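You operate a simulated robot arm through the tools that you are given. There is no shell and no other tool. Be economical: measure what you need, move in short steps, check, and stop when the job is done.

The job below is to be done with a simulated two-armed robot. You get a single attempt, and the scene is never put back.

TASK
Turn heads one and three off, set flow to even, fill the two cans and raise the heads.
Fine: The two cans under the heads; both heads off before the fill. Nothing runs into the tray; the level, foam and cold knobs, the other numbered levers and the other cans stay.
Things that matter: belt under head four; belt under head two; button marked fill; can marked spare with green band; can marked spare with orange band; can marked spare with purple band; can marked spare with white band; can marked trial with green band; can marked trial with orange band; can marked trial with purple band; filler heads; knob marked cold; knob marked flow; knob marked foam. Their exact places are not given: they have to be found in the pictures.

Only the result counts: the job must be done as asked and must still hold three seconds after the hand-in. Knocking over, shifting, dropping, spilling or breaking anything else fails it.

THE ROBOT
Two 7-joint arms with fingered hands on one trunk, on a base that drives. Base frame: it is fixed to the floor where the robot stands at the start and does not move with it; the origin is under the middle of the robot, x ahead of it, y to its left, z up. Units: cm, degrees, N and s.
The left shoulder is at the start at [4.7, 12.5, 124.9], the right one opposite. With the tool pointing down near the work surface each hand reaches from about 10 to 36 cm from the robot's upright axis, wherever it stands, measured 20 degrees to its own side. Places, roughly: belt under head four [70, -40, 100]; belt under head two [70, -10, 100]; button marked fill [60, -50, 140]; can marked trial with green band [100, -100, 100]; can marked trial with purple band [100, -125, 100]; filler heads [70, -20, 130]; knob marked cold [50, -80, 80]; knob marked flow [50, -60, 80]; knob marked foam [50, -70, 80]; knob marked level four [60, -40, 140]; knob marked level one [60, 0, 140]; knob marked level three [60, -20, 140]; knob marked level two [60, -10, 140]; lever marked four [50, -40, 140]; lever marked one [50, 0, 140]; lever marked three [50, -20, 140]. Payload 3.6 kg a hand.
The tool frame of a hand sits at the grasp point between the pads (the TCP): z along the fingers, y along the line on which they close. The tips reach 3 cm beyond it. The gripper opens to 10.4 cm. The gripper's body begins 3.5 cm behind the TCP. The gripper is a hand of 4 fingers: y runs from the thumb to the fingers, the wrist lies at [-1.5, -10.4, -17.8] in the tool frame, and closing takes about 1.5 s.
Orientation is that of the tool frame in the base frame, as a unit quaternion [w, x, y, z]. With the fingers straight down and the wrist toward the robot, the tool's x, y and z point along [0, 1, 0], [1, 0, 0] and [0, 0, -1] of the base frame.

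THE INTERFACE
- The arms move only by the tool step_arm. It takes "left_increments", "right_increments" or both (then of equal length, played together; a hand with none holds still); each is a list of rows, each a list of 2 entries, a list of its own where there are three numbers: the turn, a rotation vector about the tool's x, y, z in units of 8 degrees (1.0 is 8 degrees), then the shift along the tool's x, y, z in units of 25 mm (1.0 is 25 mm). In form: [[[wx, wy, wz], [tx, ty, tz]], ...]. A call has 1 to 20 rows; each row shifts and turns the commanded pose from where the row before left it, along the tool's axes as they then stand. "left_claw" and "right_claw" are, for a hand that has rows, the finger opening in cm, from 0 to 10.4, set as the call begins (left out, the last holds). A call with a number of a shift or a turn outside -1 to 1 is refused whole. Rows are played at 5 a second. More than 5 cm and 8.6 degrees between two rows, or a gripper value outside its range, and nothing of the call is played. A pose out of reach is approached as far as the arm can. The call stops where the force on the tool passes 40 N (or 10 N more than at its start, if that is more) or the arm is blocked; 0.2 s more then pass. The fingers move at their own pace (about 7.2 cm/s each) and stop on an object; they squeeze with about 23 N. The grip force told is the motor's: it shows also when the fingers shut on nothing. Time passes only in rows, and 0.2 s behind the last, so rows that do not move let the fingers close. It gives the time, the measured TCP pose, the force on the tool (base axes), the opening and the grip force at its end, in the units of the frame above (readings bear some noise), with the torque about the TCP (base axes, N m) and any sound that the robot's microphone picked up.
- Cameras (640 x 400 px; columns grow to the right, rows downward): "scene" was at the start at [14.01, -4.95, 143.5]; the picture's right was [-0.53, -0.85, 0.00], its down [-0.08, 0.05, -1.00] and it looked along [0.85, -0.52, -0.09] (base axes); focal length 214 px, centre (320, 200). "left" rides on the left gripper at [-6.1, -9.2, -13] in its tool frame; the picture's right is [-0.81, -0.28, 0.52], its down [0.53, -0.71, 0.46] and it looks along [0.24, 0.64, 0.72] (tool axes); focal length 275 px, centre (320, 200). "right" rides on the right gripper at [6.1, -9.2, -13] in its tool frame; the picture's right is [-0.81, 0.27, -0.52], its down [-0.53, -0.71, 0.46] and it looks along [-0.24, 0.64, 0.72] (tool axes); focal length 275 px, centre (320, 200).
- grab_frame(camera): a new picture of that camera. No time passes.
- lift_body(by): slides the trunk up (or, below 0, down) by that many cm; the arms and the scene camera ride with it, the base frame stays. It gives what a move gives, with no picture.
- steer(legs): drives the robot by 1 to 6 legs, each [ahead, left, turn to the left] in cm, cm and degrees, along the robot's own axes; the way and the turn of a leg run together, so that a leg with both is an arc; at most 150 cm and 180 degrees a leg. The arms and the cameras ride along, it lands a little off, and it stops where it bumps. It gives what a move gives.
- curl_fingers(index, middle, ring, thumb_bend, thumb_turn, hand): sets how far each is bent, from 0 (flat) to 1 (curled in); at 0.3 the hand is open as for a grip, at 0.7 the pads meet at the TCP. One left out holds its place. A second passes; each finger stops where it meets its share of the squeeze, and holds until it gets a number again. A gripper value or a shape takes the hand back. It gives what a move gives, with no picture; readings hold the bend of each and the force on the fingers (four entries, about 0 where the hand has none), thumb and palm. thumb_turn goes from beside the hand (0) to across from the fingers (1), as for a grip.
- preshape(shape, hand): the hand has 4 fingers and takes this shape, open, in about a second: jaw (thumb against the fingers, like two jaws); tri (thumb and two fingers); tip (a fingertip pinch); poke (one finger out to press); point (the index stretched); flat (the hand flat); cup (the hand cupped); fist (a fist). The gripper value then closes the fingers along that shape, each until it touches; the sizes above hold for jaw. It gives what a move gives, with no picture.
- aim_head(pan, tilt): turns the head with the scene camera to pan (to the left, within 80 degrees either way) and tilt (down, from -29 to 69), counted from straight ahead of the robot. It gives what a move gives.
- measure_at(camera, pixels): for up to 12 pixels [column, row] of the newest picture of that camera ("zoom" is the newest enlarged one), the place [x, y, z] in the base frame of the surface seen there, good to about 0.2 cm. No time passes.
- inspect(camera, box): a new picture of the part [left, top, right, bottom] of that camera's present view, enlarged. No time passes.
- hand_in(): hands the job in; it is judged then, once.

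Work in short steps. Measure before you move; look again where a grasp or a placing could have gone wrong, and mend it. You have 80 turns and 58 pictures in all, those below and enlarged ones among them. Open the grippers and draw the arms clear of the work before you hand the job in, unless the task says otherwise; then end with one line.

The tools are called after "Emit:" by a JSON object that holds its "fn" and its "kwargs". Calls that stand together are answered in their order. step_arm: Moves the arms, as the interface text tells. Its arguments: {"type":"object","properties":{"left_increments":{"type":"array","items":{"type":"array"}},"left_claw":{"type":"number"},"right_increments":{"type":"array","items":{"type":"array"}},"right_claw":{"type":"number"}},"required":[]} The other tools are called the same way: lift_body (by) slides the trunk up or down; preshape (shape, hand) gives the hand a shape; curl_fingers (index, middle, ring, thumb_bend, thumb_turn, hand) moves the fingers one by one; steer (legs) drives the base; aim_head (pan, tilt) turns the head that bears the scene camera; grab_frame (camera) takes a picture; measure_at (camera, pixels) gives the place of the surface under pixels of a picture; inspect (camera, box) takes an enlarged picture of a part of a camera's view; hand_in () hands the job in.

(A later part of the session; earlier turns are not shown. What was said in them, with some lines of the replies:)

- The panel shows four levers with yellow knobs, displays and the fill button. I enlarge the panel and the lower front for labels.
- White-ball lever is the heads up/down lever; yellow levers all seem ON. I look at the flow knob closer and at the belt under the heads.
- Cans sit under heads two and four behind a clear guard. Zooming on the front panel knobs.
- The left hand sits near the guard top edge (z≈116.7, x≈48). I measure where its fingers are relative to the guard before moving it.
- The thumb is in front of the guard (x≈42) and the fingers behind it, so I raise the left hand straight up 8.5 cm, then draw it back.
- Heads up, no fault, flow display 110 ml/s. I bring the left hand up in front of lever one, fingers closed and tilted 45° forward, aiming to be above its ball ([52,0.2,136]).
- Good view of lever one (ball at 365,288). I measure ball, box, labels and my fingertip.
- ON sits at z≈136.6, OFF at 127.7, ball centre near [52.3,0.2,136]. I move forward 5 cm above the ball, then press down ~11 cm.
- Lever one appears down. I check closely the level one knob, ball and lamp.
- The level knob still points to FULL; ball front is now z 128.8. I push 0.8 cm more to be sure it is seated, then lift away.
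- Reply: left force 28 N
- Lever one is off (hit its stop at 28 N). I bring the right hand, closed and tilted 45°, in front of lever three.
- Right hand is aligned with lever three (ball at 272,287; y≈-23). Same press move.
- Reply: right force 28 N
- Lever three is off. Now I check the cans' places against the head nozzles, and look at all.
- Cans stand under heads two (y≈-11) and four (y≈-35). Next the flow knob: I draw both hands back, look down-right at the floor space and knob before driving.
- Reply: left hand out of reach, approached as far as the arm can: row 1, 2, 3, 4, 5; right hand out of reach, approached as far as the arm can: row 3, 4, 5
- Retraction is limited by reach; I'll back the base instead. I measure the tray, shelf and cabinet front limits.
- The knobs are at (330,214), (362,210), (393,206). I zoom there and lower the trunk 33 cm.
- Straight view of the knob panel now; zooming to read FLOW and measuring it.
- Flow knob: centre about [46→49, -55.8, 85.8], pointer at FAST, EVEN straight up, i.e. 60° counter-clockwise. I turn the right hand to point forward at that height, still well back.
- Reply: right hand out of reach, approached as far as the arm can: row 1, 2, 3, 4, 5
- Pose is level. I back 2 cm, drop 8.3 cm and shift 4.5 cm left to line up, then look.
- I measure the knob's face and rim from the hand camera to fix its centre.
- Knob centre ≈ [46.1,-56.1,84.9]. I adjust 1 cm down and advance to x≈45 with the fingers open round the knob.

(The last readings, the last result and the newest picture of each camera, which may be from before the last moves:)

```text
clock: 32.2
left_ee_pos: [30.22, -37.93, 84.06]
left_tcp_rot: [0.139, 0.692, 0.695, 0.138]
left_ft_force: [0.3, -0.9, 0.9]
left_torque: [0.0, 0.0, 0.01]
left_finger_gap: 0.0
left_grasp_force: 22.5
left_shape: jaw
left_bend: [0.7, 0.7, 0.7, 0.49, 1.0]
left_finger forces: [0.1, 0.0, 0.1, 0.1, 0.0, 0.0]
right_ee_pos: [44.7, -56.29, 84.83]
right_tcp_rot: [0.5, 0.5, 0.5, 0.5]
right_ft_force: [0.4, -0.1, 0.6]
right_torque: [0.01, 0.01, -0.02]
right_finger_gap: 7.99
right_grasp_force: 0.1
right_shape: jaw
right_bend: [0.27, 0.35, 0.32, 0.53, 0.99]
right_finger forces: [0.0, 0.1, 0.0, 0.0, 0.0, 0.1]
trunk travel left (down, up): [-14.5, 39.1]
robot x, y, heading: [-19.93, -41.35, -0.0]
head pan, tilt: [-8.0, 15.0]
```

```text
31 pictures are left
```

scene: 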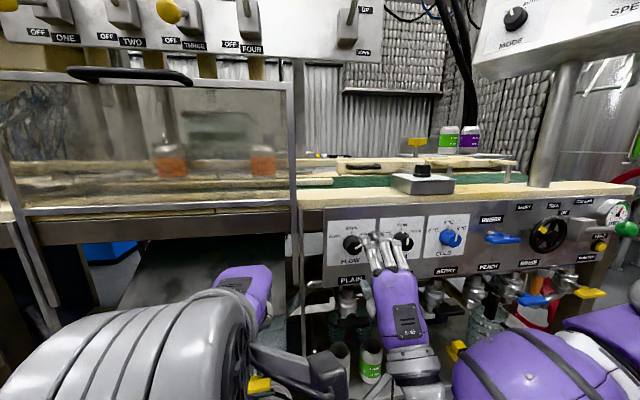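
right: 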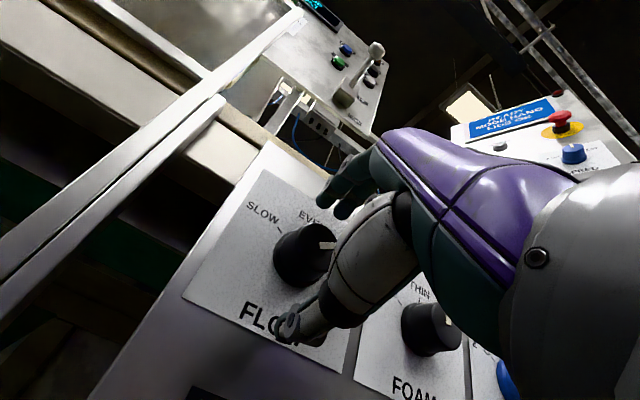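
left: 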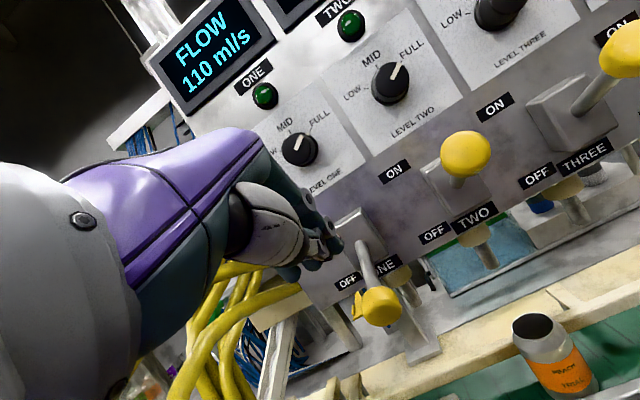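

The knob lies between thumb and fingers. I advance 0.7 cm and close gently, waiting for the grip.

Emit:
{"fn": "step_arm", "kwargs": {"right_increments": [[[0, 0, 0], [0, 0, 0.28]]]}}

Emit:
{"fn": "step_arm", "kwargs": {"right_increments": [[[0, 0, 0], [0, 0, 0]], [[0, 0, 0], [0, 0, 0]], [[0, 0, 0], [0, 0, 0]], [[0, 0, 0], [0, 0, 0]], [[0, 0, 0], [0, 0, 0]], [[0, 0, 0], [0, 0, 0]]], "right_claw": 1}}

Emit:
{"fn": "inspect", "kwargs": {"camera": "right", "box": [180, 120, 500, 400]}}

```text
clock: 32.6
left_ee_pos: [30.1, -37.88, 84.09]
left_tcp_rot: [0.139, 0.692, 0.695, 0.139]
left_ft_force: [0.2, 0.6, -0.1]
left_torque: [0.02, -0.01, 0.03]
left_finger_gap: 0.02
left_grasp_force: 22.8
left_shape: jaw
left_bend: [0.7, 0.7, 0.7, 0.49, 1.0]
left_finger forces: [0.1, 0.0, 0.1, 0.0, 0.0, 0.1]
right_ee_pos: [45.67, -56.4, 84.78]
right_tcp_rot: [0.5, 0.5, 0.5, 0.5]
right_ft_force: [0.1, -0.7, 0.1]
right_torque: [-0.03, 0.01, 0.01]
right_finger_gap: 8.01
right_grasp_force: 0.1
right_shape: jaw
right_bend: [0.27, 0.35, 0.32, 0.53, 0.99]
right_finger forces: [0.0, 0.0, 0.0, 0.0, 0.0, 0.0]
trunk travel left (down, up): [-14.5, 39.1]
robot x, y, heading: [-20.23, -41.48, 0.2]
head pan, tilt: [-8.0, 15.0]
```

```text
clock: 34.0
left_ee_pos: [30.15, -37.97, 84.08]
left_tcp_rot: [0.139, 0.692, 0.695, 0.139]
left_ft_force: [0.1, 0.6, -0.3]
left_torque: [-0.01, 0.01, 0.03]
left_finger_gap: 0.01
left_grasp_force: 23.3
left_shape: jaw
left_bend: [0.7, 0.7, 0.7, 0.49, 1.0]
left_finger forces: [0.0, 0.0, 0.0, 0.0, 0.1, 0.0]
right_ee_pos: [45.58, -56.27, 84.89]
right_tcp_rot: [0.5, 0.5, 0.5, 0.5]
right_ft_force: [0.5, -0.3, -1.4]
right_torque: [-0.01, 0.0, 0.03]
right_finger_gap: 2.72
right_grasp_force: 22.7
right_shape: jaw
right_bend: [0.74, 0.57, 0.6, 0.74, 1.0]
right_finger forces: [12.1, 5.9, 0.0, 0.1, 19.6, 0.1]
trunk travel left (down, up): [-14.5, 39.1]
robot x, y, heading: [-20.16, -41.42, 0.1]
head pan, tilt: [-8.0, 15.0]
```

```text
1.43 times, centred on (340, 260) of right
```

zoom: 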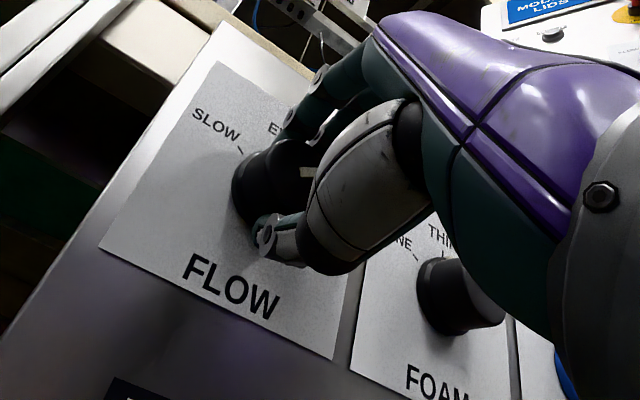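

Knob is gripped (gap 2.7, thumb and two fingers bearing). I turn −60° about the tool axis in 8 rows and look.

Emit:
{"fn": "step_arm", "kwargs": {"right_increments": [[[0, 0, -0.94], [0, 0, 0]], [[0, 0, -0.94], [0, 0, 0]], [[0, 0, -0.94], [0, 0, 0]], [[0, 0, -0.94], [0, 0, 0]], [[0, 0, -0.94], [0, 0, 0]], [[0, 0, -0.94], [0, 0, 0]], [[0, 0, -0.94], [0, 0, 0]], [[0, 0, -0.94], [0, 0, 0]]]}}

Emit:
{"fn": "inspect", "kwargs": {"camera": "right", "box": [120, 80, 520, 400]}}

```text
clock: 35.8
left_ee_pos: [30.18, -38.04, 84.12]
left_tcp_rot: [0.139, 0.692, 0.695, 0.139]
left_ft_force: [-0.5, -0.4, -0.9]
left_torque: [0.01, -0.03, 0.02]
left_finger_gap: 0.01
left_grasp_force: 22.8
left_shape: jaw
left_bend: [0.7, 0.7, 0.7, 0.49, 1.0]
left_finger forces: [0.0, 0.0, 0.0, 0.1, 0.0, 0.0]
right_ee_pos: [45.62, -56.21, 84.99]
right_tcp_rot: [0.684, 0.181, 0.682, 0.183]
right_ft_force: [5.8, -4.1, 8.6]
right_torque: [0.1, -0.22, 0.04]
right_finger_gap: 2.69
right_grasp_force: 23.2
right_shape: jaw
right_bend: [0.74, 0.57, 0.6, 0.74, 1.0]
right_finger forces: [11.2, 9.6, 0.1, 0.0, 19.9, 0.1]
trunk travel left (down, up): [-14.5, 39.1]
robot x, y, heading: [-20.03, -41.01, 0.2]
head pan, tilt: [-8.0, 15.0]
```

```text
1.25 times, centred on (320, 240) of right
```

zoom: 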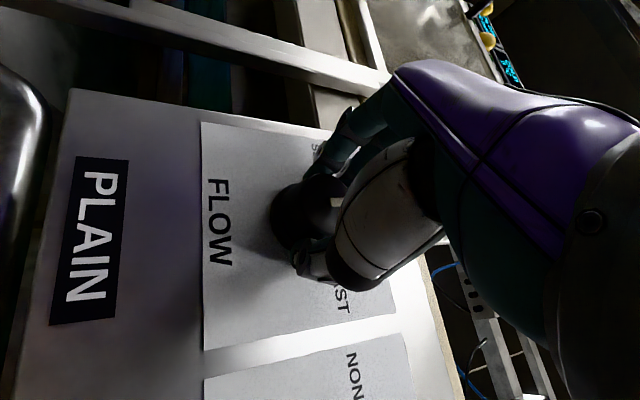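

The pointer now aims "up" (picture right). I open, draw back and check.

Emit:
{"fn": "step_arm", "kwargs": {"right_increments": [[[0, 0, 0], [0, 0, 0]], [[0, 0, 0], [0, 0, 0]], [[0, 0, 0], [0, 0, 0]], [[0, 0, 0], [0, 0, 0]], [[0, 0, 0], [0, 0, -0.8]], [[0, 0, 0], [0, 0, -0.9]], [[0, 0, 0], [0, 0, -0.9]], [[0, 0, 0], [0, 0, -0.9]]], "right_claw": 8}}

Emit:
{"fn": "inspect", "kwargs": {"camera": "scene", "box": [310, 195, 470, 295]}}

```text
clock: 37.6
left_ee_pos: [30.11, -37.95, 84.18]
left_tcp_rot: [0.139, 0.692, 0.694, 0.139]
left_ft_force: [0.4, -0.8, 0.2]
left_torque: [-0.02, -0.01, 0.0]
left_finger_gap: 0.0
left_grasp_force: 23.0
left_shape: jaw
left_bend: [0.7, 0.7, 0.7, 0.49, 1.0]
left_finger forces: [0.0, 0.0, 0.1, 0.1, 0.0, 0.0]
right_ee_pos: [36.65, -56.1, 84.81]
right_tcp_rot: [0.683, 0.181, 0.684, 0.183]
right_ft_force: [-0.2, 0.0, 0.3]
right_torque: [-0.01, 0.01, 0.0]
right_finger_gap: 7.98
right_grasp_force: 0.0
right_shape: jaw
right_bend: [0.27, 0.35, 0.32, 0.53, 0.99]
right_finger forces: [0.0, 0.0, 0.0, 0.0, 0.0, 0.1]
trunk travel left (down, up): [-14.5, 39.1]
robot x, y, heading: [-20.19, -41.48, 0.0]
head pan, tilt: [-8.0, 15.0]
```

```text
4.00 times, centred on (390, 245) of scene
```

zoom: 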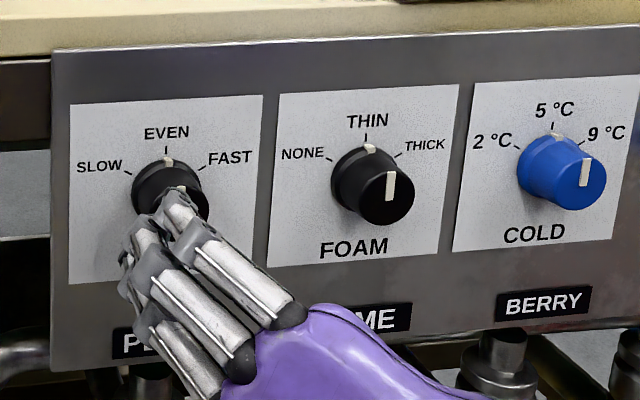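

FLOW mark now stands at EVEN. I roll the hand back, raise the trunk, and view the upper panel.

Emit:
{"fn": "step_arm", "kwargs": {"right_increments": [[[0, 0, 0.94], [0, 0, -0.4]], [[0, 0, 0.94], [0, 0, -0.4]], [[0, 0, 0.94], [0, 0, -0.4]], [[0, 0, 0.94], [0, 0, -0.4]], [[0, 0, 0.94], [0, 0, 0]], [[0, 0, 0.94], [0, 0, 0]], [[0, 0, 0.94], [0, 0, 0]], [[0, 0, 0.94], [0, 0, 0]]], "right_claw": 0}}

Emit:
{"fn": "lift_body", "kwargs": {"by": 33}}

Emit:
{"fn": "aim_head", "kwargs": {"pan": 0, "tilt": 10}}

Emit:
{"fn": "grab_frame", "kwargs": {"camera": "scene"}}

```text
clock: 39.4
left_ee_pos: [30.12, -38.03, 84.07]
left_tcp_rot: [0.138, 0.692, 0.695, 0.139]
left_ft_force: [-0.4, 0.2, 0.0]
left_torque: [-0.01, 0.0, 0.0]
left_finger_gap: 0.0
left_grasp_force: 23.2
left_shape: jaw
left_bend: [0.7, 0.7, 0.7, 0.49, 1.0]
left_finger forces: [0.1, 0.0, 0.1, 0.0, 0.0, 0.0]
right_ee_pos: [32.81, -56.11, 84.7]
right_tcp_rot: [0.499, 0.5, 0.499, 0.501]
right_ft_force: [-0.2, 0.7, -0.2]
right_torque: [-0.03, 0.0, 0.01]
right_finger_gap: 0.01
right_grasp_force: 23.0
right_shape: jaw
right_bend: [0.7, 0.7, 0.7, 0.47, 1.0]
right_finger forces: [0.1, 0.0, 0.0, 0.0, 0.1, 0.1]
trunk travel left (down, up): [-14.5, 39.1]
robot x, y, heading: [-19.99, -41.63, 0.2]
head pan, tilt: [-8.0, 15.0]
```

```text
clock: 42.6
left_ee_pos: [30.02, -37.96, 117.1]
left_tcp_rot: [0.139, 0.692, 0.694, 0.14]
left_ft_force: [1.1, 0.0, -0.2]
left_torque: [-0.03, -0.01, 0.04]
left_finger_gap: 0.01
left_grasp_force: 23.4
left_shape: jaw
left_bend: [0.7, 0.7, 0.7, 0.49, 1.0]
left_finger forces: [0.0, 0.1, 0.0, 0.0, 0.0, 0.1]
right_ee_pos: [32.83, -56.13, 117.82]
right_tcp_rot: [0.499, 0.501, 0.5, 0.5]
right_ft_force: [0.6, 1.0, 0.2]
right_torque: [0.01, -0.02, 0.01]
right_finger_gap: 0.0
right_grasp_force: 22.9
right_shape: jaw
right_bend: [0.7, 0.7, 0.7, 0.47, 1.0]
right_finger forces: [0.1, 0.1, 0.0, 0.0, 0.0, 0.0]
trunk travel left (down, up): [-47.5, 6.1]
robot x, y, heading: [-20.25, -41.49, 0.2]
head pan, tilt: [-8.0, 15.0]
```

```text
clock: 43.3
left_ee_pos: [30.12, -37.96, 117.09]
left_tcp_rot: [0.139, 0.693, 0.694, 0.138]
left_ft_force: [0.6, 0.3, -0.5]
left_torque: [0.0, 0.02, 0.02]
left_finger_gap: 0.01
left_grasp_force: 22.9
left_shape: jaw
left_bend: [0.7, 0.7, 0.7, 0.49, 1.0]
left_finger forces: [0.0, 0.0, 0.0, 0.0, 0.0, 0.0]
right_ee_pos: [32.91, -56.19, 117.84]
right_tcp_rot: [0.499, 0.499, 0.501, 0.501]
right_ft_force: [0.3, -0.4, -0.5]
right_torque: [0.02, -0.01, 0.0]
right_finger_gap: 0.0
right_grasp_force: 23.0
right_shape: jaw
right_bend: [0.7, 0.7, 0.7, 0.47, 1.0]
right_finger forces: [0.0, 0.0, 0.1, 0.0, 0.1, 0.0]
trunk travel left (down, up): [-47.5, 6.1]
robot x, y, heading: [-20.07, -41.54, 0.4]
head pan, tilt: [0.0, 10.0]
```

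```text
27 pictures are left
```

scene: 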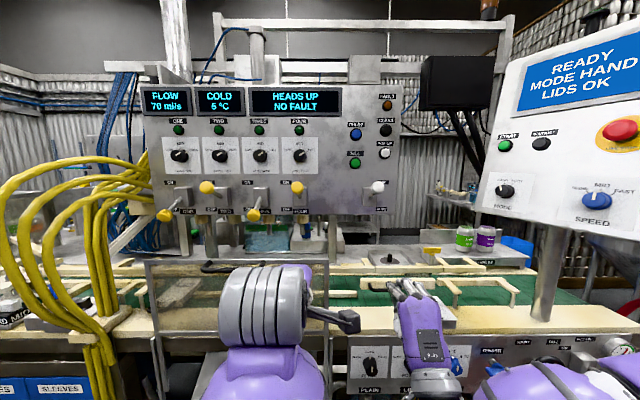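

FLOW shows 70 ml/s. I read the right end of the panel (buttons, up/down lever).

Emit:
{"fn": "inspect", "kwargs": {"camera": "scene", "box": [240, 85, 420, 225]}}

Emit:
{"fn": "measure_at", "kwargs": {"camera": "scene", "pixels": [[377, 187], [354, 163], [384, 153], [380, 169], [381, 210], [365, 190], [354, 135], [354, 155]]}}

```text
2.86 times, centred on (330, 155) of scene
```

zoom: 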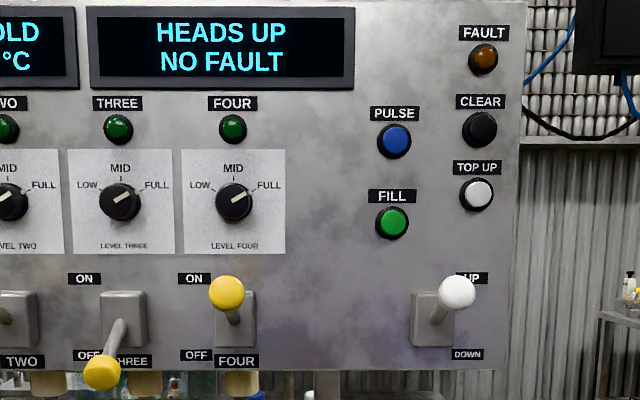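

```text
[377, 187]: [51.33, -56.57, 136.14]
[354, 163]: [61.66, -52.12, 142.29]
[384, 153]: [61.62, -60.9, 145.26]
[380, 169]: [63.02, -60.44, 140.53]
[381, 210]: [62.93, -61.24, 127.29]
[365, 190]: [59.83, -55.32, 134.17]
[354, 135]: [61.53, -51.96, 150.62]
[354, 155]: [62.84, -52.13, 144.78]
```

All clear: press lever UP→DOWN, then FILL. First I put the left hand out to the left (x≈22,y≈-4,z≈128) and bring the right hand up to the 45° press pose, base still back.

Emit:
{"fn": "step_arm", "kwargs": {"left_increments": [[[0, 0, 0], [0.97, -0.09, -0.38]], [[0, 0, 0], [0.97, -0.09, -0.38]], [[0, 0, 0], [0.97, -0.09, -0.38]], [[0, 0, 0], [0.97, -0.09, -0.38]], [[0, 0, 0], [0.97, -0.09, -0.38]], [[0, 0, 0], [0.97, -0.09, -0.38]], [[0, 0, 0], [0.97, -0.09, -0.38]], [[0, 0, 0], [0.97, -0.09, -0.38]], [[0, 0, 0], [0.97, -0.09, -0.38]], [[0, 0, 0], [0.97, -0.09, -0.38]], [[0, 0, 0], [0.97, -0.09, -0.38]], [[0, 0, 0], [0.97, -0.09, -0.38]]], "right_increments": [[[0, 0, 0], [0, 1, 0]], [[0, 0, 0], [0, 1, 0]], [[0, 0, 0], [0, 1, 0]], [[0, 0, 0], [0, 1, 0]], [[0, 0, 0], [0, 1, 0]], [[0, 0, 0], [0, 1, 0]], [[0.9375, 0, 0], [0, 0.68, -0.51]], [[0.9375, 0, 0], [0, 0.61, -0.59]], [[0.9375, 0, 0], [0, 0.52, -0.67]], [[0.9375, 0, 0], [0, 0.43, -0.73]], [[0.9375, 0, 0], [0, 0.33, -0.78]], [[0.9375, 0, 0], [0, 0.23, -0.82]]]}}

Emit:
{"fn": "steer", "kwargs": {"legs": [[18, 0, 0]]}}

Emit:
{"fn": "grab_frame", "kwargs": {"camera": "scene"}}

```text
clock: 45.9
left_ee_pos: [27.65, -9.94, 122.23]
left_tcp_rot: [0.139, 0.692, 0.695, 0.139]
left_ft_force: [-0.2, -0.4, 0.4]
left_torque: [-0.02, -0.03, 0.01]
left_finger_gap: 0.0
left_grasp_force: 22.5
left_shape: jaw
left_bend: [0.7, 0.7, 0.7, 0.49, 1.0]
left_finger forces: [0.0, 0.1, 0.1, 0.0, 0.0, 0.0]
left hand out of reach, approached as far as the arm can: row 6, 7, 8, 9, 10, 11
right_ee_pos: [25.0, -56.05, 143.1]
right_tcp_rot: [0.271, 0.653, 0.654, 0.27]
right_ft_force: [-0.4, -0.8, 0.1]
right_torque: [0.0, -0.02, 0.04]
right_finger_gap: 0.0
right_grasp_force: 23.5
right_shape: jaw
right_bend: [0.7, 0.7, 0.7, 0.48, 1.0]
right_finger forces: [0.1, 0.1, 0.0, 0.0, 0.0, 0.0]
trunk travel left (down, up): [-47.5, 6.1]
robot x, y, heading: [-20.19, -41.45, -0.1]
head pan, tilt: [0.0, 10.0]
```

```text
clock: 47.4
left_ee_pos: [45.67, -9.85, 122.1]
left_tcp_rot: [0.139, 0.692, 0.695, 0.138]
left_ft_force: [0.3, -0.4, 0.1]
left_torque: [-0.03, 0.0, 0.02]
left_finger_gap: 0.0
left_grasp_force: 23.3
left_shape: jaw
left_bend: [0.7, 0.7, 0.7, 0.49, 1.0]
left_finger forces: [0.1, 0.1, 0.1, 0.0, 0.0, 0.0]
right_ee_pos: [43.2, -56.02, 143.01]
right_tcp_rot: [0.27, 0.652, 0.654, 0.271]
right_ft_force: [0.6, 0.4, -0.8]
right_torque: [-0.01, 0.03, 0.0]
right_finger_gap: 0.01
right_grasp_force: 22.8
right_shape: jaw
right_bend: [0.7, 0.7, 0.7, 0.48, 1.0]
right_finger forces: [0.0, 0.0, 0.0, 0.0, 0.0, 0.0]
trunk travel left (down, up): [-47.5, 6.1]
robot x, y, heading: [-1.97, -41.36, 0.3]
head pan, tilt: [0.0, 10.0]
```

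```text
25 pictures are left
```

scene: 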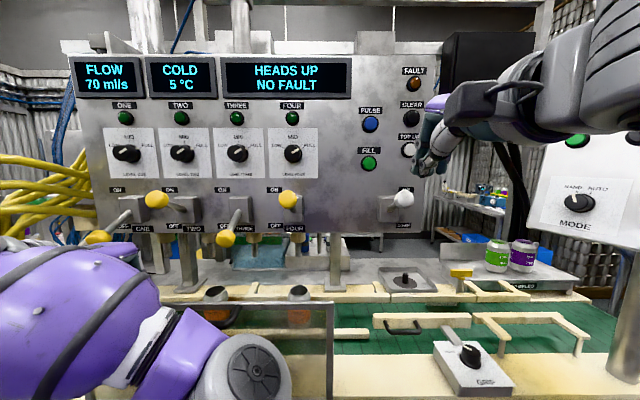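

Good view: heads up, no fault. I measure the lever ball once more, then press it down with the right hand.

Emit:
{"fn": "measure_at", "kwargs": {"camera": "scene", "pixels": [[403, 199], [368, 163], [406, 189]]}}

Emit:
{"fn": "step_arm", "kwargs": {"right_increments": [[[0, 0, 0], [0, 0.7, 0.7]], [[0, 0, 0], [0, 0.7, 0.7]], [[0, 0, 0], [0, 0.7, 0.7]], [[0, 0, 0], [0, -0.354, 0.354]], [[0, 0, 0], [0, -0.354, 0.354]], [[0, 0, 0], [0, -0.354, 0.354]], [[0, 0, 0], [0, -0.354, 0.354]], [[0, 0, 0], [0, -0.354, 0.354]], [[0, 0, 0], [0, -0.354, 0.354]], [[0, 0, 0], [0, -0.354, 0.354]], [[0, 0, 0], [0, -0.354, 0.354]], [[0, 0, 0], [0, -0.354, 0.354]], [[0, 0, 0], [0, -0.12, 0.12]], [[0, 0, 0], [0, -0.12, 0.12]]]}}

Emit:
{"fn": "grab_frame", "kwargs": {"camera": "scene"}}

```text
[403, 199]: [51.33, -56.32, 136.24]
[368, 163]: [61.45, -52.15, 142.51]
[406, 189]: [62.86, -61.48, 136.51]
```

```text
clock: 50.4
left_ee_pos: [45.32, -9.87, 122.32]
left_tcp_rot: [0.139, 0.691, 0.695, 0.141]
left_ft_force: [-0.2, 0.1, 0.1]
left_torque: [0.02, 0.0, -0.02]
left_finger_gap: 0.02
left_grasp_force: 23.2
left_shape: jaw
left_bend: [0.7, 0.7, 0.7, 0.49, 1.0]
left_finger forces: [0.0, 0.0, 0.1, 0.0, 0.1, 0.0]
right_ee_pos: [50.23, -55.88, 131.67]
right_tcp_rot: [0.275, 0.65, 0.652, 0.277]
right_ft_force: [-4.7, -0.4, 30.1]
right_torque: [-0.29, -0.71, -0.01]
right_finger_gap: 0.0
right_grasp_force: 23.1
right_shape: jaw
right_bend: [0.7, 0.7, 0.7, 0.51, 1.0]
right_finger forces: [0.0, 27.5, 0.1, 0.1, 0.0, 0.0]
trunk travel left (down, up): [-47.5, 6.1]
robot x, y, heading: [-1.92, -41.53, 0.2]
head pan, tilt: [0.0, 10.0]
```

```text
24 pictures are left
```

scene: 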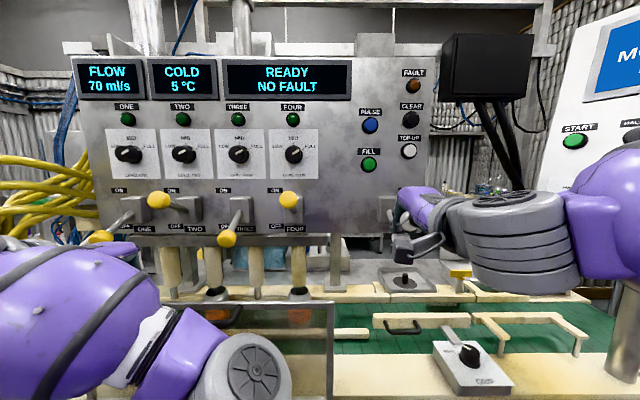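

Heads are down: display says READY, NO FAULT. I lift off, shift in front of FILL ([61.5,-52.15,142.4]) with the hand 30° below level.

Emit:
{"fn": "step_arm", "kwargs": {"right_increments": [[[0, 0, 0], [0, 0.354, -0.354]], [[0, 0, 0], [0, 0, -1]], [[0, 0, 0], [0, 0, -1]], [[0, 0, 0], [0, 0, -1]], [[0, 0, 0], [0.75, 0.7, -0.7]], [[0, 0, 0], [0.75, 0.7, -0.7]], [[-0.94, 0, 0], [0, 0, 0]], [[-0.94, 0, 0], [0, 0, 0]]]}}

Emit:
{"fn": "grab_frame", "kwargs": {"camera": "right"}}

```text
clock: 52.2
left_ee_pos: [45.67, -9.83, 122.15]
left_tcp_rot: [0.138, 0.692, 0.695, 0.138]
left_ft_force: [-0.1, 0.6, 0.6]
left_torque: [0.0, 0.01, 0.01]
left_finger_gap: 0.02
left_grasp_force: 22.6
left_shape: jaw
left_bend: [0.7, 0.7, 0.7, 0.49, 1.0]
left_finger forces: [0.0, 0.1, 0.0, 0.0, 0.0, 0.0]
right_ee_pos: [45.29, -52.41, 142.57]
right_tcp_rot: [0.354, 0.611, 0.613, 0.355]
right_ft_force: [0.2, -0.5, -0.3]
right_torque: [0.0, 0.02, 0.0]
right_finger_gap: 0.0
right_grasp_force: 22.3
right_shape: jaw
right_bend: [0.7, 0.7, 0.7, 0.5, 1.0]
right_finger forces: [0.0, 0.0, 0.1, 0.0, 0.0, 0.1]
trunk travel left (down, up): [-47.5, 6.1]
robot x, y, heading: [-1.66, -41.39, 0.4]
head pan, tilt: [0.0, 10.0]
```

```text
23 pictures are left
```

right: 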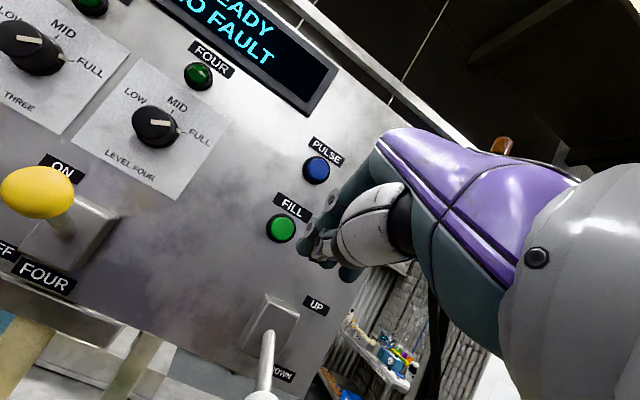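

Aligned; I advance 12.6 cm and 1.4 up to just short of the button.

Emit:
{"fn": "step_arm", "kwargs": {"right_increments": [[[0, 0, 0], [0.02, 0.6, 0.816]], [[0, 0, 0], [0.02, 0.6, 0.816]], [[0, 0, 0], [0.02, 0.6, 0.816]], [[0, 0, 0], [0.02, 0.6, 0.816]], [[0, 0, 0], [0.02, 0.6, 0.816]]]}}

Emit:
{"fn": "inspect", "kwargs": {"camera": "right", "box": [160, 100, 480, 300]}}

```text
clock: 53.4
left_ee_pos: [45.87, -9.96, 122.08]
left_tcp_rot: [0.139, 0.692, 0.695, 0.139]
left_ft_force: [0.4, 0.3, 0.0]
left_torque: [0.0, 0.03, -0.02]
left_finger_gap: 0.0
left_grasp_force: 22.9
left_shape: jaw
left_bend: [0.7, 0.7, 0.7, 0.49, 1.0]
left_finger forces: [0.0, 0.0, 0.1, 0.0, 0.0, 0.1]
right_ee_pos: [57.93, -51.95, 143.9]
right_tcp_rot: [0.352, 0.611, 0.614, 0.355]
right_ft_force: [-0.7, -0.1, -0.2]
right_torque: [0.0, 0.03, -0.02]
right_finger_gap: 0.0
right_grasp_force: 23.0
right_shape: jaw
right_bend: [0.7, 0.7, 0.7, 0.5, 1.0]
right_finger forces: [0.1, 0.0, 0.0, 0.0, 0.0, 0.0]
trunk travel left (down, up): [-47.5, 6.1]
robot x, y, heading: [-2.64, -41.44, 0.1]
head pan, tilt: [0.0, 10.0]
```

```text
2.00 times, centred on (320, 200) of right
```

zoom: 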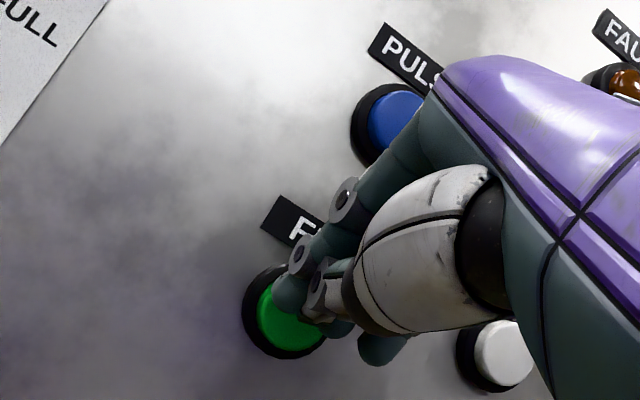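

Fingertips are just before the green button. I press forward in 3 mm rows, 1.5 cm total.

Emit:
{"fn": "step_arm", "kwargs": {"right_increments": [[[0, 0, 0], [0, 0.06, 0.104]], [[0, 0, 0], [0, 0.06, 0.104]], [[0, 0, 0], [0, 0.06, 0.104]], [[0, 0, 0], [0, 0.06, 0.104]], [[0, 0, 0], [0, 0.06, 0.104]]]}}

Emit:
{"fn": "grab_frame", "kwargs": {"camera": "scene"}}

```text
clock: 54.6
left_ee_pos: [45.54, -9.98, 122.17]
left_tcp_rot: [0.138, 0.691, 0.696, 0.139]
left_ft_force: [-0.1, -0.6, 0.7]
left_torque: [-0.02, 0.0, -0.02]
left_finger_gap: 0.0
left_grasp_force: 22.7
left_shape: jaw
left_bend: [0.7, 0.7, 0.7, 0.49, 1.0]
left_finger forces: [0.0, 0.0, 0.0, 0.0, 0.0, 0.0]
right_ee_pos: [59.01, -51.96, 144.03]
right_tcp_rot: [0.354, 0.611, 0.612, 0.356]
right_ft_force: [-10.2, -1.9, -0.1]
right_torque: [0.02, 0.1, -0.04]
right_finger_gap: 0.0
right_grasp_force: 22.7
right_shape: jaw
right_bend: [0.7, 0.7, 0.7, 0.5, 1.0]
right_finger forces: [0.0, 0.0, 0.0, 0.1, 0.0, 0.0]
trunk travel left (down, up): [-47.5, 6.1]
robot x, y, heading: [-2.25, -41.71, 0.1]
head pan, tilt: [0.0, 10.0]
heard: click
```

```text
21 pictures are left
```

scene: 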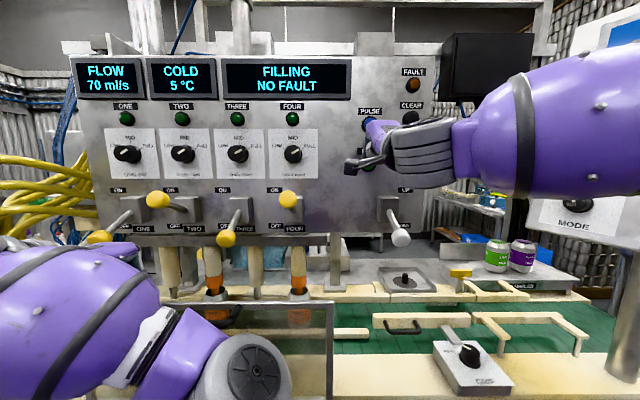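

Click heard, display FILLING, streams at heads two and four only. I draw the hand straight back and wait.

Emit:
{"fn": "step_arm", "kwargs": {"right_increments": [[[0, 0, 0], [0, -0.4, -0.69]], [[0, 0, 0], [0, -0.4, -0.69]], [[0, 0, 0], [0, -0.4, -0.69]], [[0, 0, 0], [0, -0.4, -0.69]], [[0, 0, 0], [0, -0.4, -0.69]], [[0, 0, 0], [0, 0, 0]], [[0, 0, 0], [0, 0, 0]], [[0, 0, 0], [0, 0, 0]]]}}

Emit:
{"fn": "grab_frame", "kwargs": {"camera": "scene"}}

```text
clock: 56.4
left_ee_pos: [45.71, -9.93, 122.13]
left_tcp_rot: [0.139, 0.691, 0.696, 0.139]
left_ft_force: [0.5, 0.4, 0.7]
left_torque: [-0.03, 0.01, -0.02]
left_finger_gap: 0.0
left_grasp_force: 22.8
left_shape: jaw
left_bend: [0.7, 0.7, 0.7, 0.49, 1.0]
left_finger forces: [0.0, 0.0, 0.0, 0.0, 0.0, 0.1]
right_ee_pos: [49.29, -52.02, 143.91]
right_tcp_rot: [0.352, 0.611, 0.614, 0.354]
right_ft_force: [0.5, 0.4, 0.7]
right_torque: [0.03, -0.01, -0.02]
right_finger_gap: 0.0
right_grasp_force: 23.1
right_shape: jaw
right_bend: [0.7, 0.7, 0.7, 0.5, 1.0]
right_finger forces: [0.0, 0.1, 0.0, 0.0, 0.0, 0.1]
trunk travel left (down, up): [-47.5, 6.1]
robot x, y, heading: [-2.09, -41.55, 0.2]
head pan, tilt: [0.0, 10.0]
```

```text
20 pictures are left
```

scene: 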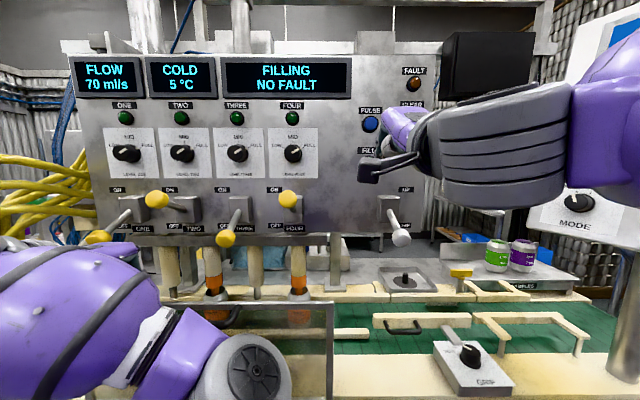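

Still FILLING. Meanwhile I take the right hand sideways, level it, and lower it to the right of the lever, ready to push the lever up from below.

Emit:
{"fn": "step_arm", "kwargs": {"right_increments": [[[0, 0, 0], [0, -0.23, -0.4]], [[0, 0, 0], [0, -0.23, -0.4]], [[-0.75, 0, 0], [-0.96, 0, 0]], [[-0.75, 0, 0], [-0.96, 0, 0]], [[-0.75, 0, 0], [-0.96, 0, 0]], [[-0.75, 0, 0], [-0.96, 0, 0]], [[-0.75, 0, 0], [-0.96, 0, 0]], [[0, 0, 0], [0, -0.92, 0]], [[0, 0, 0], [0, -0.92, 0]], [[0, 0, 0], [0, -0.92, 0]], [[0, 0, 0], [0, -0.92, 0]], [[0, 0, 0], [0, -0.92, 0]], [[0, 0, 0], [0, -0.92, 0]], [[0, 0, 0], [0, -0.92, 0]], [[0, 0, 0], [0, -0.92, 0]], [[0, 0, 0], [0, -0.92, 0]], [[0, 0, 0], [0, -0.92, 0]]]}}

Emit:
{"fn": "grab_frame", "kwargs": {"camera": "scene"}}

```text
clock: 60.0
left_ee_pos: [45.75, -9.9, 122.07]
left_tcp_rot: [0.138, 0.692, 0.695, 0.139]
left_ft_force: [0.0, -0.7, 0.3]
left_torque: [0.03, 0.02, 0.02]
left_finger_gap: 0.0
left_grasp_force: 22.9
left_shape: jaw
left_bend: [0.7, 0.7, 0.7, 0.49, 1.0]
left_finger forces: [0.0, 0.0, 0.0, 0.1, 0.1, 0.0]
right_ee_pos: [46.97, -63.97, 120.89]
right_tcp_rot: [0.5, 0.499, 0.5, 0.501]
right_ft_force: [-1.0, 0.3, 0.9]
right_torque: [0.0, 0.01, 0.02]
right_finger_gap: 0.0
right_grasp_force: 23.1
right_shape: jaw
right_bend: [0.7, 0.7, 0.7, 0.5, 1.0]
right_finger forces: [0.0, 0.1, 0.1, 0.1, 0.0, 0.0]
trunk travel left (down, up): [-47.5, 6.1]
robot x, y, heading: [-1.85, -41.3, 0.1]
head pan, tilt: [0.0, 10.0]
```

```text
19 pictures are left
```

scene: 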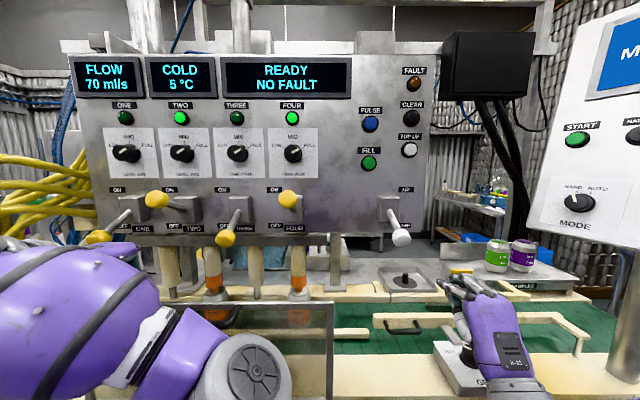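

READY again, lamps two and four lit: fill complete. I look closely at the nozzles/cans and measure the lever ball.

Emit:
{"fn": "inspect", "kwargs": {"camera": "scene", "box": [180, 220, 340, 340]}}

Emit:
{"fn": "measure_at", "kwargs": {"camera": "scene", "pixels": [[400, 238], [390, 214], [455, 283], [405, 280]]}}

```text
3.33 times, centred on (260, 280) of scene
```

zoom: 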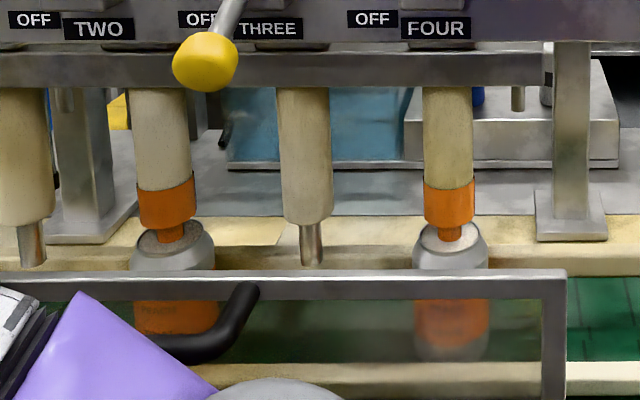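

```text
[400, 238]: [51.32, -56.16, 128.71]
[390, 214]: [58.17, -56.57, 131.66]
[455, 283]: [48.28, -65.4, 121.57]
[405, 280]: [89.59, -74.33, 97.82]
```

Both cans are full to the foam, no spill. I slide under the ball (centre ≈[52.7,-56.2,128.3]), forward, then push up ~11.5 cm.

Emit:
{"fn": "step_arm", "kwargs": {"right_increments": [[[0, 0, 0], [0.78, 0, 0]], [[0, 0, 0], [0.78, 0, 0]], [[0, 0, 0], [0.78, 0, 0]], [[0, 0, 0], [0.78, 0, 0]], [[0, 0, 0], [0, 0, 0.63]], [[0, 0, 0], [0, 0, 0.63]], [[0, 0, 0], [0, 0, 0.63]], [[0, 0, 0], [0, 0.4, 0]], [[0, 0, 0], [0, 0.4, 0]], [[0, 0, 0], [0, 0.4, 0]], [[0, 0, 0], [0, 0.4, 0]]]}}

Emit:
{"fn": "grab_frame", "kwargs": {"camera": "scene"}}

```text
clock: 62.4
left_ee_pos: [45.59, -10.09, 122.19]
left_tcp_rot: [0.139, 0.692, 0.695, 0.139]
left_ft_force: [0.8, 1.0, -0.2]
left_torque: [-0.01, -0.01, 0.01]
left_finger_gap: 0.02
left_grasp_force: 22.8
left_shape: jaw
left_bend: [0.7, 0.7, 0.7, 0.49, 1.0]
left_finger forces: [0.0, 0.1, 0.0, 0.0, 0.1, 0.1]
right_ee_pos: [51.91, -56.2, 124.86]
right_tcp_rot: [0.499, 0.499, 0.5, 0.502]
right_ft_force: [-2.7, -2.0, -3.3]
right_torque: [0.07, -0.1, -0.04]
right_finger_gap: 0.0
right_grasp_force: 23.2
right_shape: jaw
right_bend: [0.7, 0.7, 0.7, 0.5, 1.0]
right_finger forces: [0.1, 3.9, 0.0, 0.1, 0.0, 0.1]
trunk travel left (down, up): [-47.5, 6.1]
robot x, y, heading: [-2.35, -41.18, 0.0]
head pan, tilt: [0.0, 10.0]
```

```text
17 pictures are left
```

scene: 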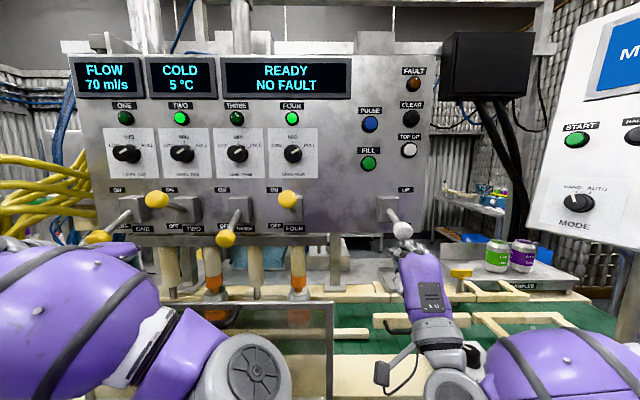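

The middle finger is under the ball (contact 3.9 N) and the lever begins to rise. I continue up ~8.5 cm.

Emit:
{"fn": "step_arm", "kwargs": {"right_increments": [[[0, 0, 0], [0, 0.4, 0]], [[0, 0, 0], [0, 0.4, 0]], [[0, 0, 0], [0, 0.4, 0]], [[0, 0, 0], [0, 0.4, 0]], [[0, 0, 0], [0, 0.4, 0]], [[0, 0, 0], [0, 0.4, 0]], [[0, 0, 0], [0, 0.4, 0]], [[0, 0, 0], [0, 0.3, 0]], [[0, 0, 0], [0, 0.3, 0]]]}}

Emit:
{"fn": "grab_frame", "kwargs": {"camera": "scene"}}

```text
clock: 64.4
left_ee_pos: [45.51, -10.15, 122.15]
left_tcp_rot: [0.138, 0.692, 0.694, 0.141]
left_ft_force: [0.1, 0.1, 0.0]
left_torque: [0.0, 0.0, 0.03]
left_finger_gap: 0.01
left_grasp_force: 22.6
left_shape: jaw
left_bend: [0.7, 0.7, 0.7, 0.49, 1.0]
left_finger forces: [0.1, 0.0, 0.0, 0.1, 0.0, 0.0]
right_ee_pos: [51.66, -56.42, 133.08]
right_tcp_rot: [0.498, 0.501, 0.502, 0.499]
right_ft_force: [-19.1, -5.9, -34.6]
right_torque: [0.42, -0.54, -0.17]
right_finger_gap: 0.0
right_grasp_force: 23.5
right_shape: jaw
right_bend: [0.7, 0.7, 0.7, 0.5, 1.0]
right_finger forces: [0.0, 48.6, 0.0, 0.0, 0.0, 0.1]
trunk travel left (down, up): [-47.5, 6.1]
robot x, y, heading: [-2.04, -41.82, 0.4]
head pan, tilt: [0.0, 10.0]
```

```text
16 pictures are left
```

scene: 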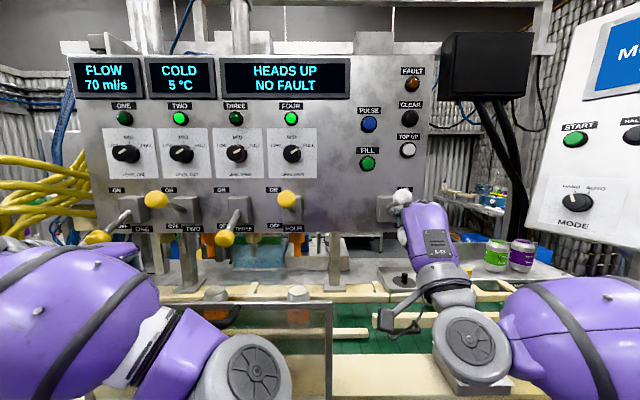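

HEADS UP, NO FAULT. I lower off the lever slightly, back away, and drive the base back with both hands clear.

Emit:
{"fn": "step_arm", "kwargs": {"right_increments": [[[0, 0, 0], [0, -0.6, 0]], [[0, 0, 0], [0, -0.6, 0]], [[0, 0, 0], [0, 0, -0.6]], [[0, 0, 0], [0, 0, -0.6]]]}}

Emit:
{"fn": "steer", "kwargs": {"legs": [[-22, 0, 0]]}}

Emit:
{"fn": "step_arm", "kwargs": {"right_increments": [[[0, 0, 0], [0, 0, 0]], [[0, 0, 0], [0, 0, 0]], [[0, 0, 0], [0, 0, 0]], [[0, 0, 0], [0, 0, 0]]], "right_claw": 10}}

Emit:
{"fn": "preshape", "kwargs": {"hand": "left", "shape": "jaw"}}

Emit:
{"fn": "grab_frame", "kwargs": {"camera": "scene"}}

Emit:
{"fn": "inspect", "kwargs": {"camera": "scene", "box": [120, 75, 420, 285]}}

```text
clock: 65.4
left_ee_pos: [45.68, -9.82, 122.18]
left_tcp_rot: [0.139, 0.692, 0.695, 0.139]
left_ft_force: [-0.3, -0.4, 0.6]
left_torque: [-0.03, 0.01, -0.01]
left_finger_gap: 0.0
left_grasp_force: 22.4
left_shape: jaw
left_bend: [0.7, 0.7, 0.7, 0.49, 1.0]
left_finger forces: [0.0, 0.0, 0.0, 0.1, 0.0, 0.0]
right_ee_pos: [48.83, -56.23, 130.47]
right_tcp_rot: [0.499, 0.499, 0.5, 0.502]
right_ft_force: [-0.3, -0.3, 0.4]
right_torque: [0.03, -0.01, 0.03]
right_finger_gap: 0.02
right_grasp_force: 23.2
right_shape: jaw
right_bend: [0.7, 0.7, 0.7, 0.51, 1.0]
right_finger forces: [0.0, 0.0, 0.0, 0.0, 0.1, 0.0]
trunk travel left (down, up): [-47.5, 6.1]
robot x, y, heading: [-2.07, -41.42, 0.0]
head pan, tilt: [0.0, 10.0]
```

```text
clock: 67.1
left_ee_pos: [23.8, -10.18, 122.26]
left_tcp_rot: [0.139, 0.693, 0.694, 0.139]
left_ft_force: [0.7, -0.2, -0.5]
left_torque: [0.03, 0.04, 0.04]
left_finger_gap: 0.0
left_grasp_force: 23.7
left_shape: jaw
left_bend: [0.7, 0.7, 0.7, 0.49, 1.0]
left_finger forces: [0.0, 0.0, 0.1, 0.1, 0.1, 0.1]
right_ee_pos: [26.81, -56.35, 130.35]
right_tcp_rot: [0.5, 0.499, 0.499, 0.502]
right_ft_force: [0.3, -0.6, -0.1]
right_torque: [0.01, 0.04, 0.02]
right_finger_gap: 0.01
right_grasp_force: 22.9
right_shape: jaw
right_bend: [0.7, 0.7, 0.7, 0.51, 1.0]
right_finger forces: [0.0, 0.0, 0.1, 0.1, 0.0, 0.0]
trunk travel left (down, up): [-47.5, 6.1]
robot x, y, heading: [-23.95, -41.61, -0.1]
head pan, tilt: [0.0, 10.0]
```

```text
clock: 68.1
left_ee_pos: [23.81, -10.1, 122.2]
left_tcp_rot: [0.139, 0.693, 0.694, 0.139]
left_ft_force: [0.1, 0.2, -0.8]
left_torque: [-0.01, 0.0, 0.0]
left_finger_gap: 0.01
left_grasp_force: 22.8
left_shape: jaw
left_bend: [0.7, 0.7, 0.7, 0.49, 1.0]
left_finger forces: [0.0, 0.1, 0.0, 0.0, 0.0, 0.0]
right_ee_pos: [26.66, -56.37, 130.38]
right_tcp_rot: [0.501, 0.5, 0.499, 0.5]
right_ft_force: [-0.1, 0.1, 0.8]
right_torque: [-0.01, 0.03, -0.01]
right_finger_gap: 9.99
right_grasp_force: 0.0
right_shape: jaw
right_bend: [0.31, 0.31, 0.3, 0.31, 0.98]
right_finger forces: [0.0, 0.1, 0.0, 0.0, 0.1, 0.0]
trunk travel left (down, up): [-47.5, 6.1]
robot x, y, heading: [-23.99, -41.17, -0.0]
head pan, tilt: [0.0, 10.0]
```

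```text
clock: 69.0
left_ee_pos: [23.76, -10.06, 122.18]
left_tcp_rot: [0.139, 0.693, 0.694, 0.139]
left_ft_force: [-0.2, -0.6, 0.8]
left_torque: [0.0, -0.03, 0.0]
left_finger_gap: 10.37
left_grasp_force: 0.1
left_shape: jaw
left_bend: [0.3, 0.3, 0.3, 0.3, 0.98]
left_finger forces: [0.1, 0.0, 0.0, 0.0, 0.1, 0.0]
right_ee_pos: [26.71, -56.4, 130.39]
right_tcp_rot: [0.5, 0.5, 0.499, 0.5]
right_ft_force: [-1.4, -0.1, -0.6]
right_torque: [-0.02, -0.03, -0.01]
right_finger_gap: 9.98
right_grasp_force: 0.0
right_shape: jaw
right_bend: [0.31, 0.31, 0.3, 0.31, 0.98]
right_finger forces: [0.0, 0.0, 0.0, 0.0, 0.1, 0.0]
trunk travel left (down, up): [-47.5, 6.1]
robot x, y, heading: [-24.29, -41.34, -0.1]
head pan, tilt: [0.0, 10.0]
```

```text
15 pictures are left
```

scene: 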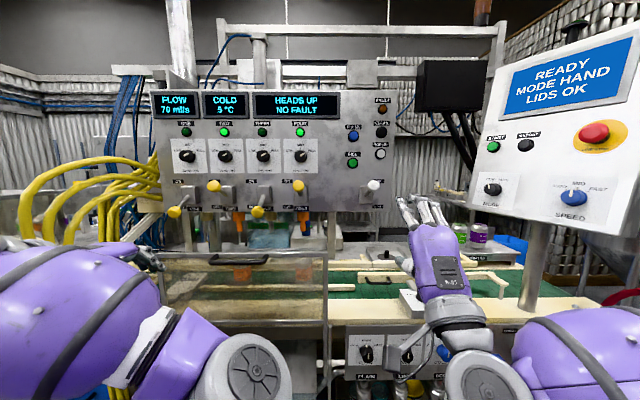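

```text
1.90 times, centred on (270, 180) of scene
```

zoom: 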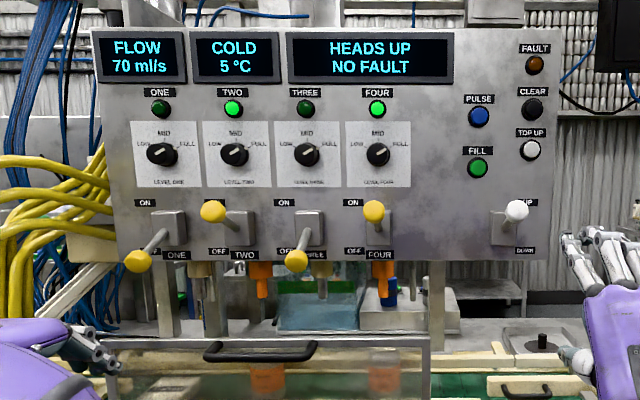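

Heads are up with no fault, lamps two and four are lit, levers one and three are off, and flow reads 70 ml/s. Both hands are open and clear, so I hand in.

Emit:
{"fn": "hand_in", "kwargs": {}}

```text
The job is handed in.
```

The job is handed in: heads one and three are off, flow is at EVEN (70 ml/s), the cans under heads two and four are filled, and the heads are raised with no fault and no spill seen.
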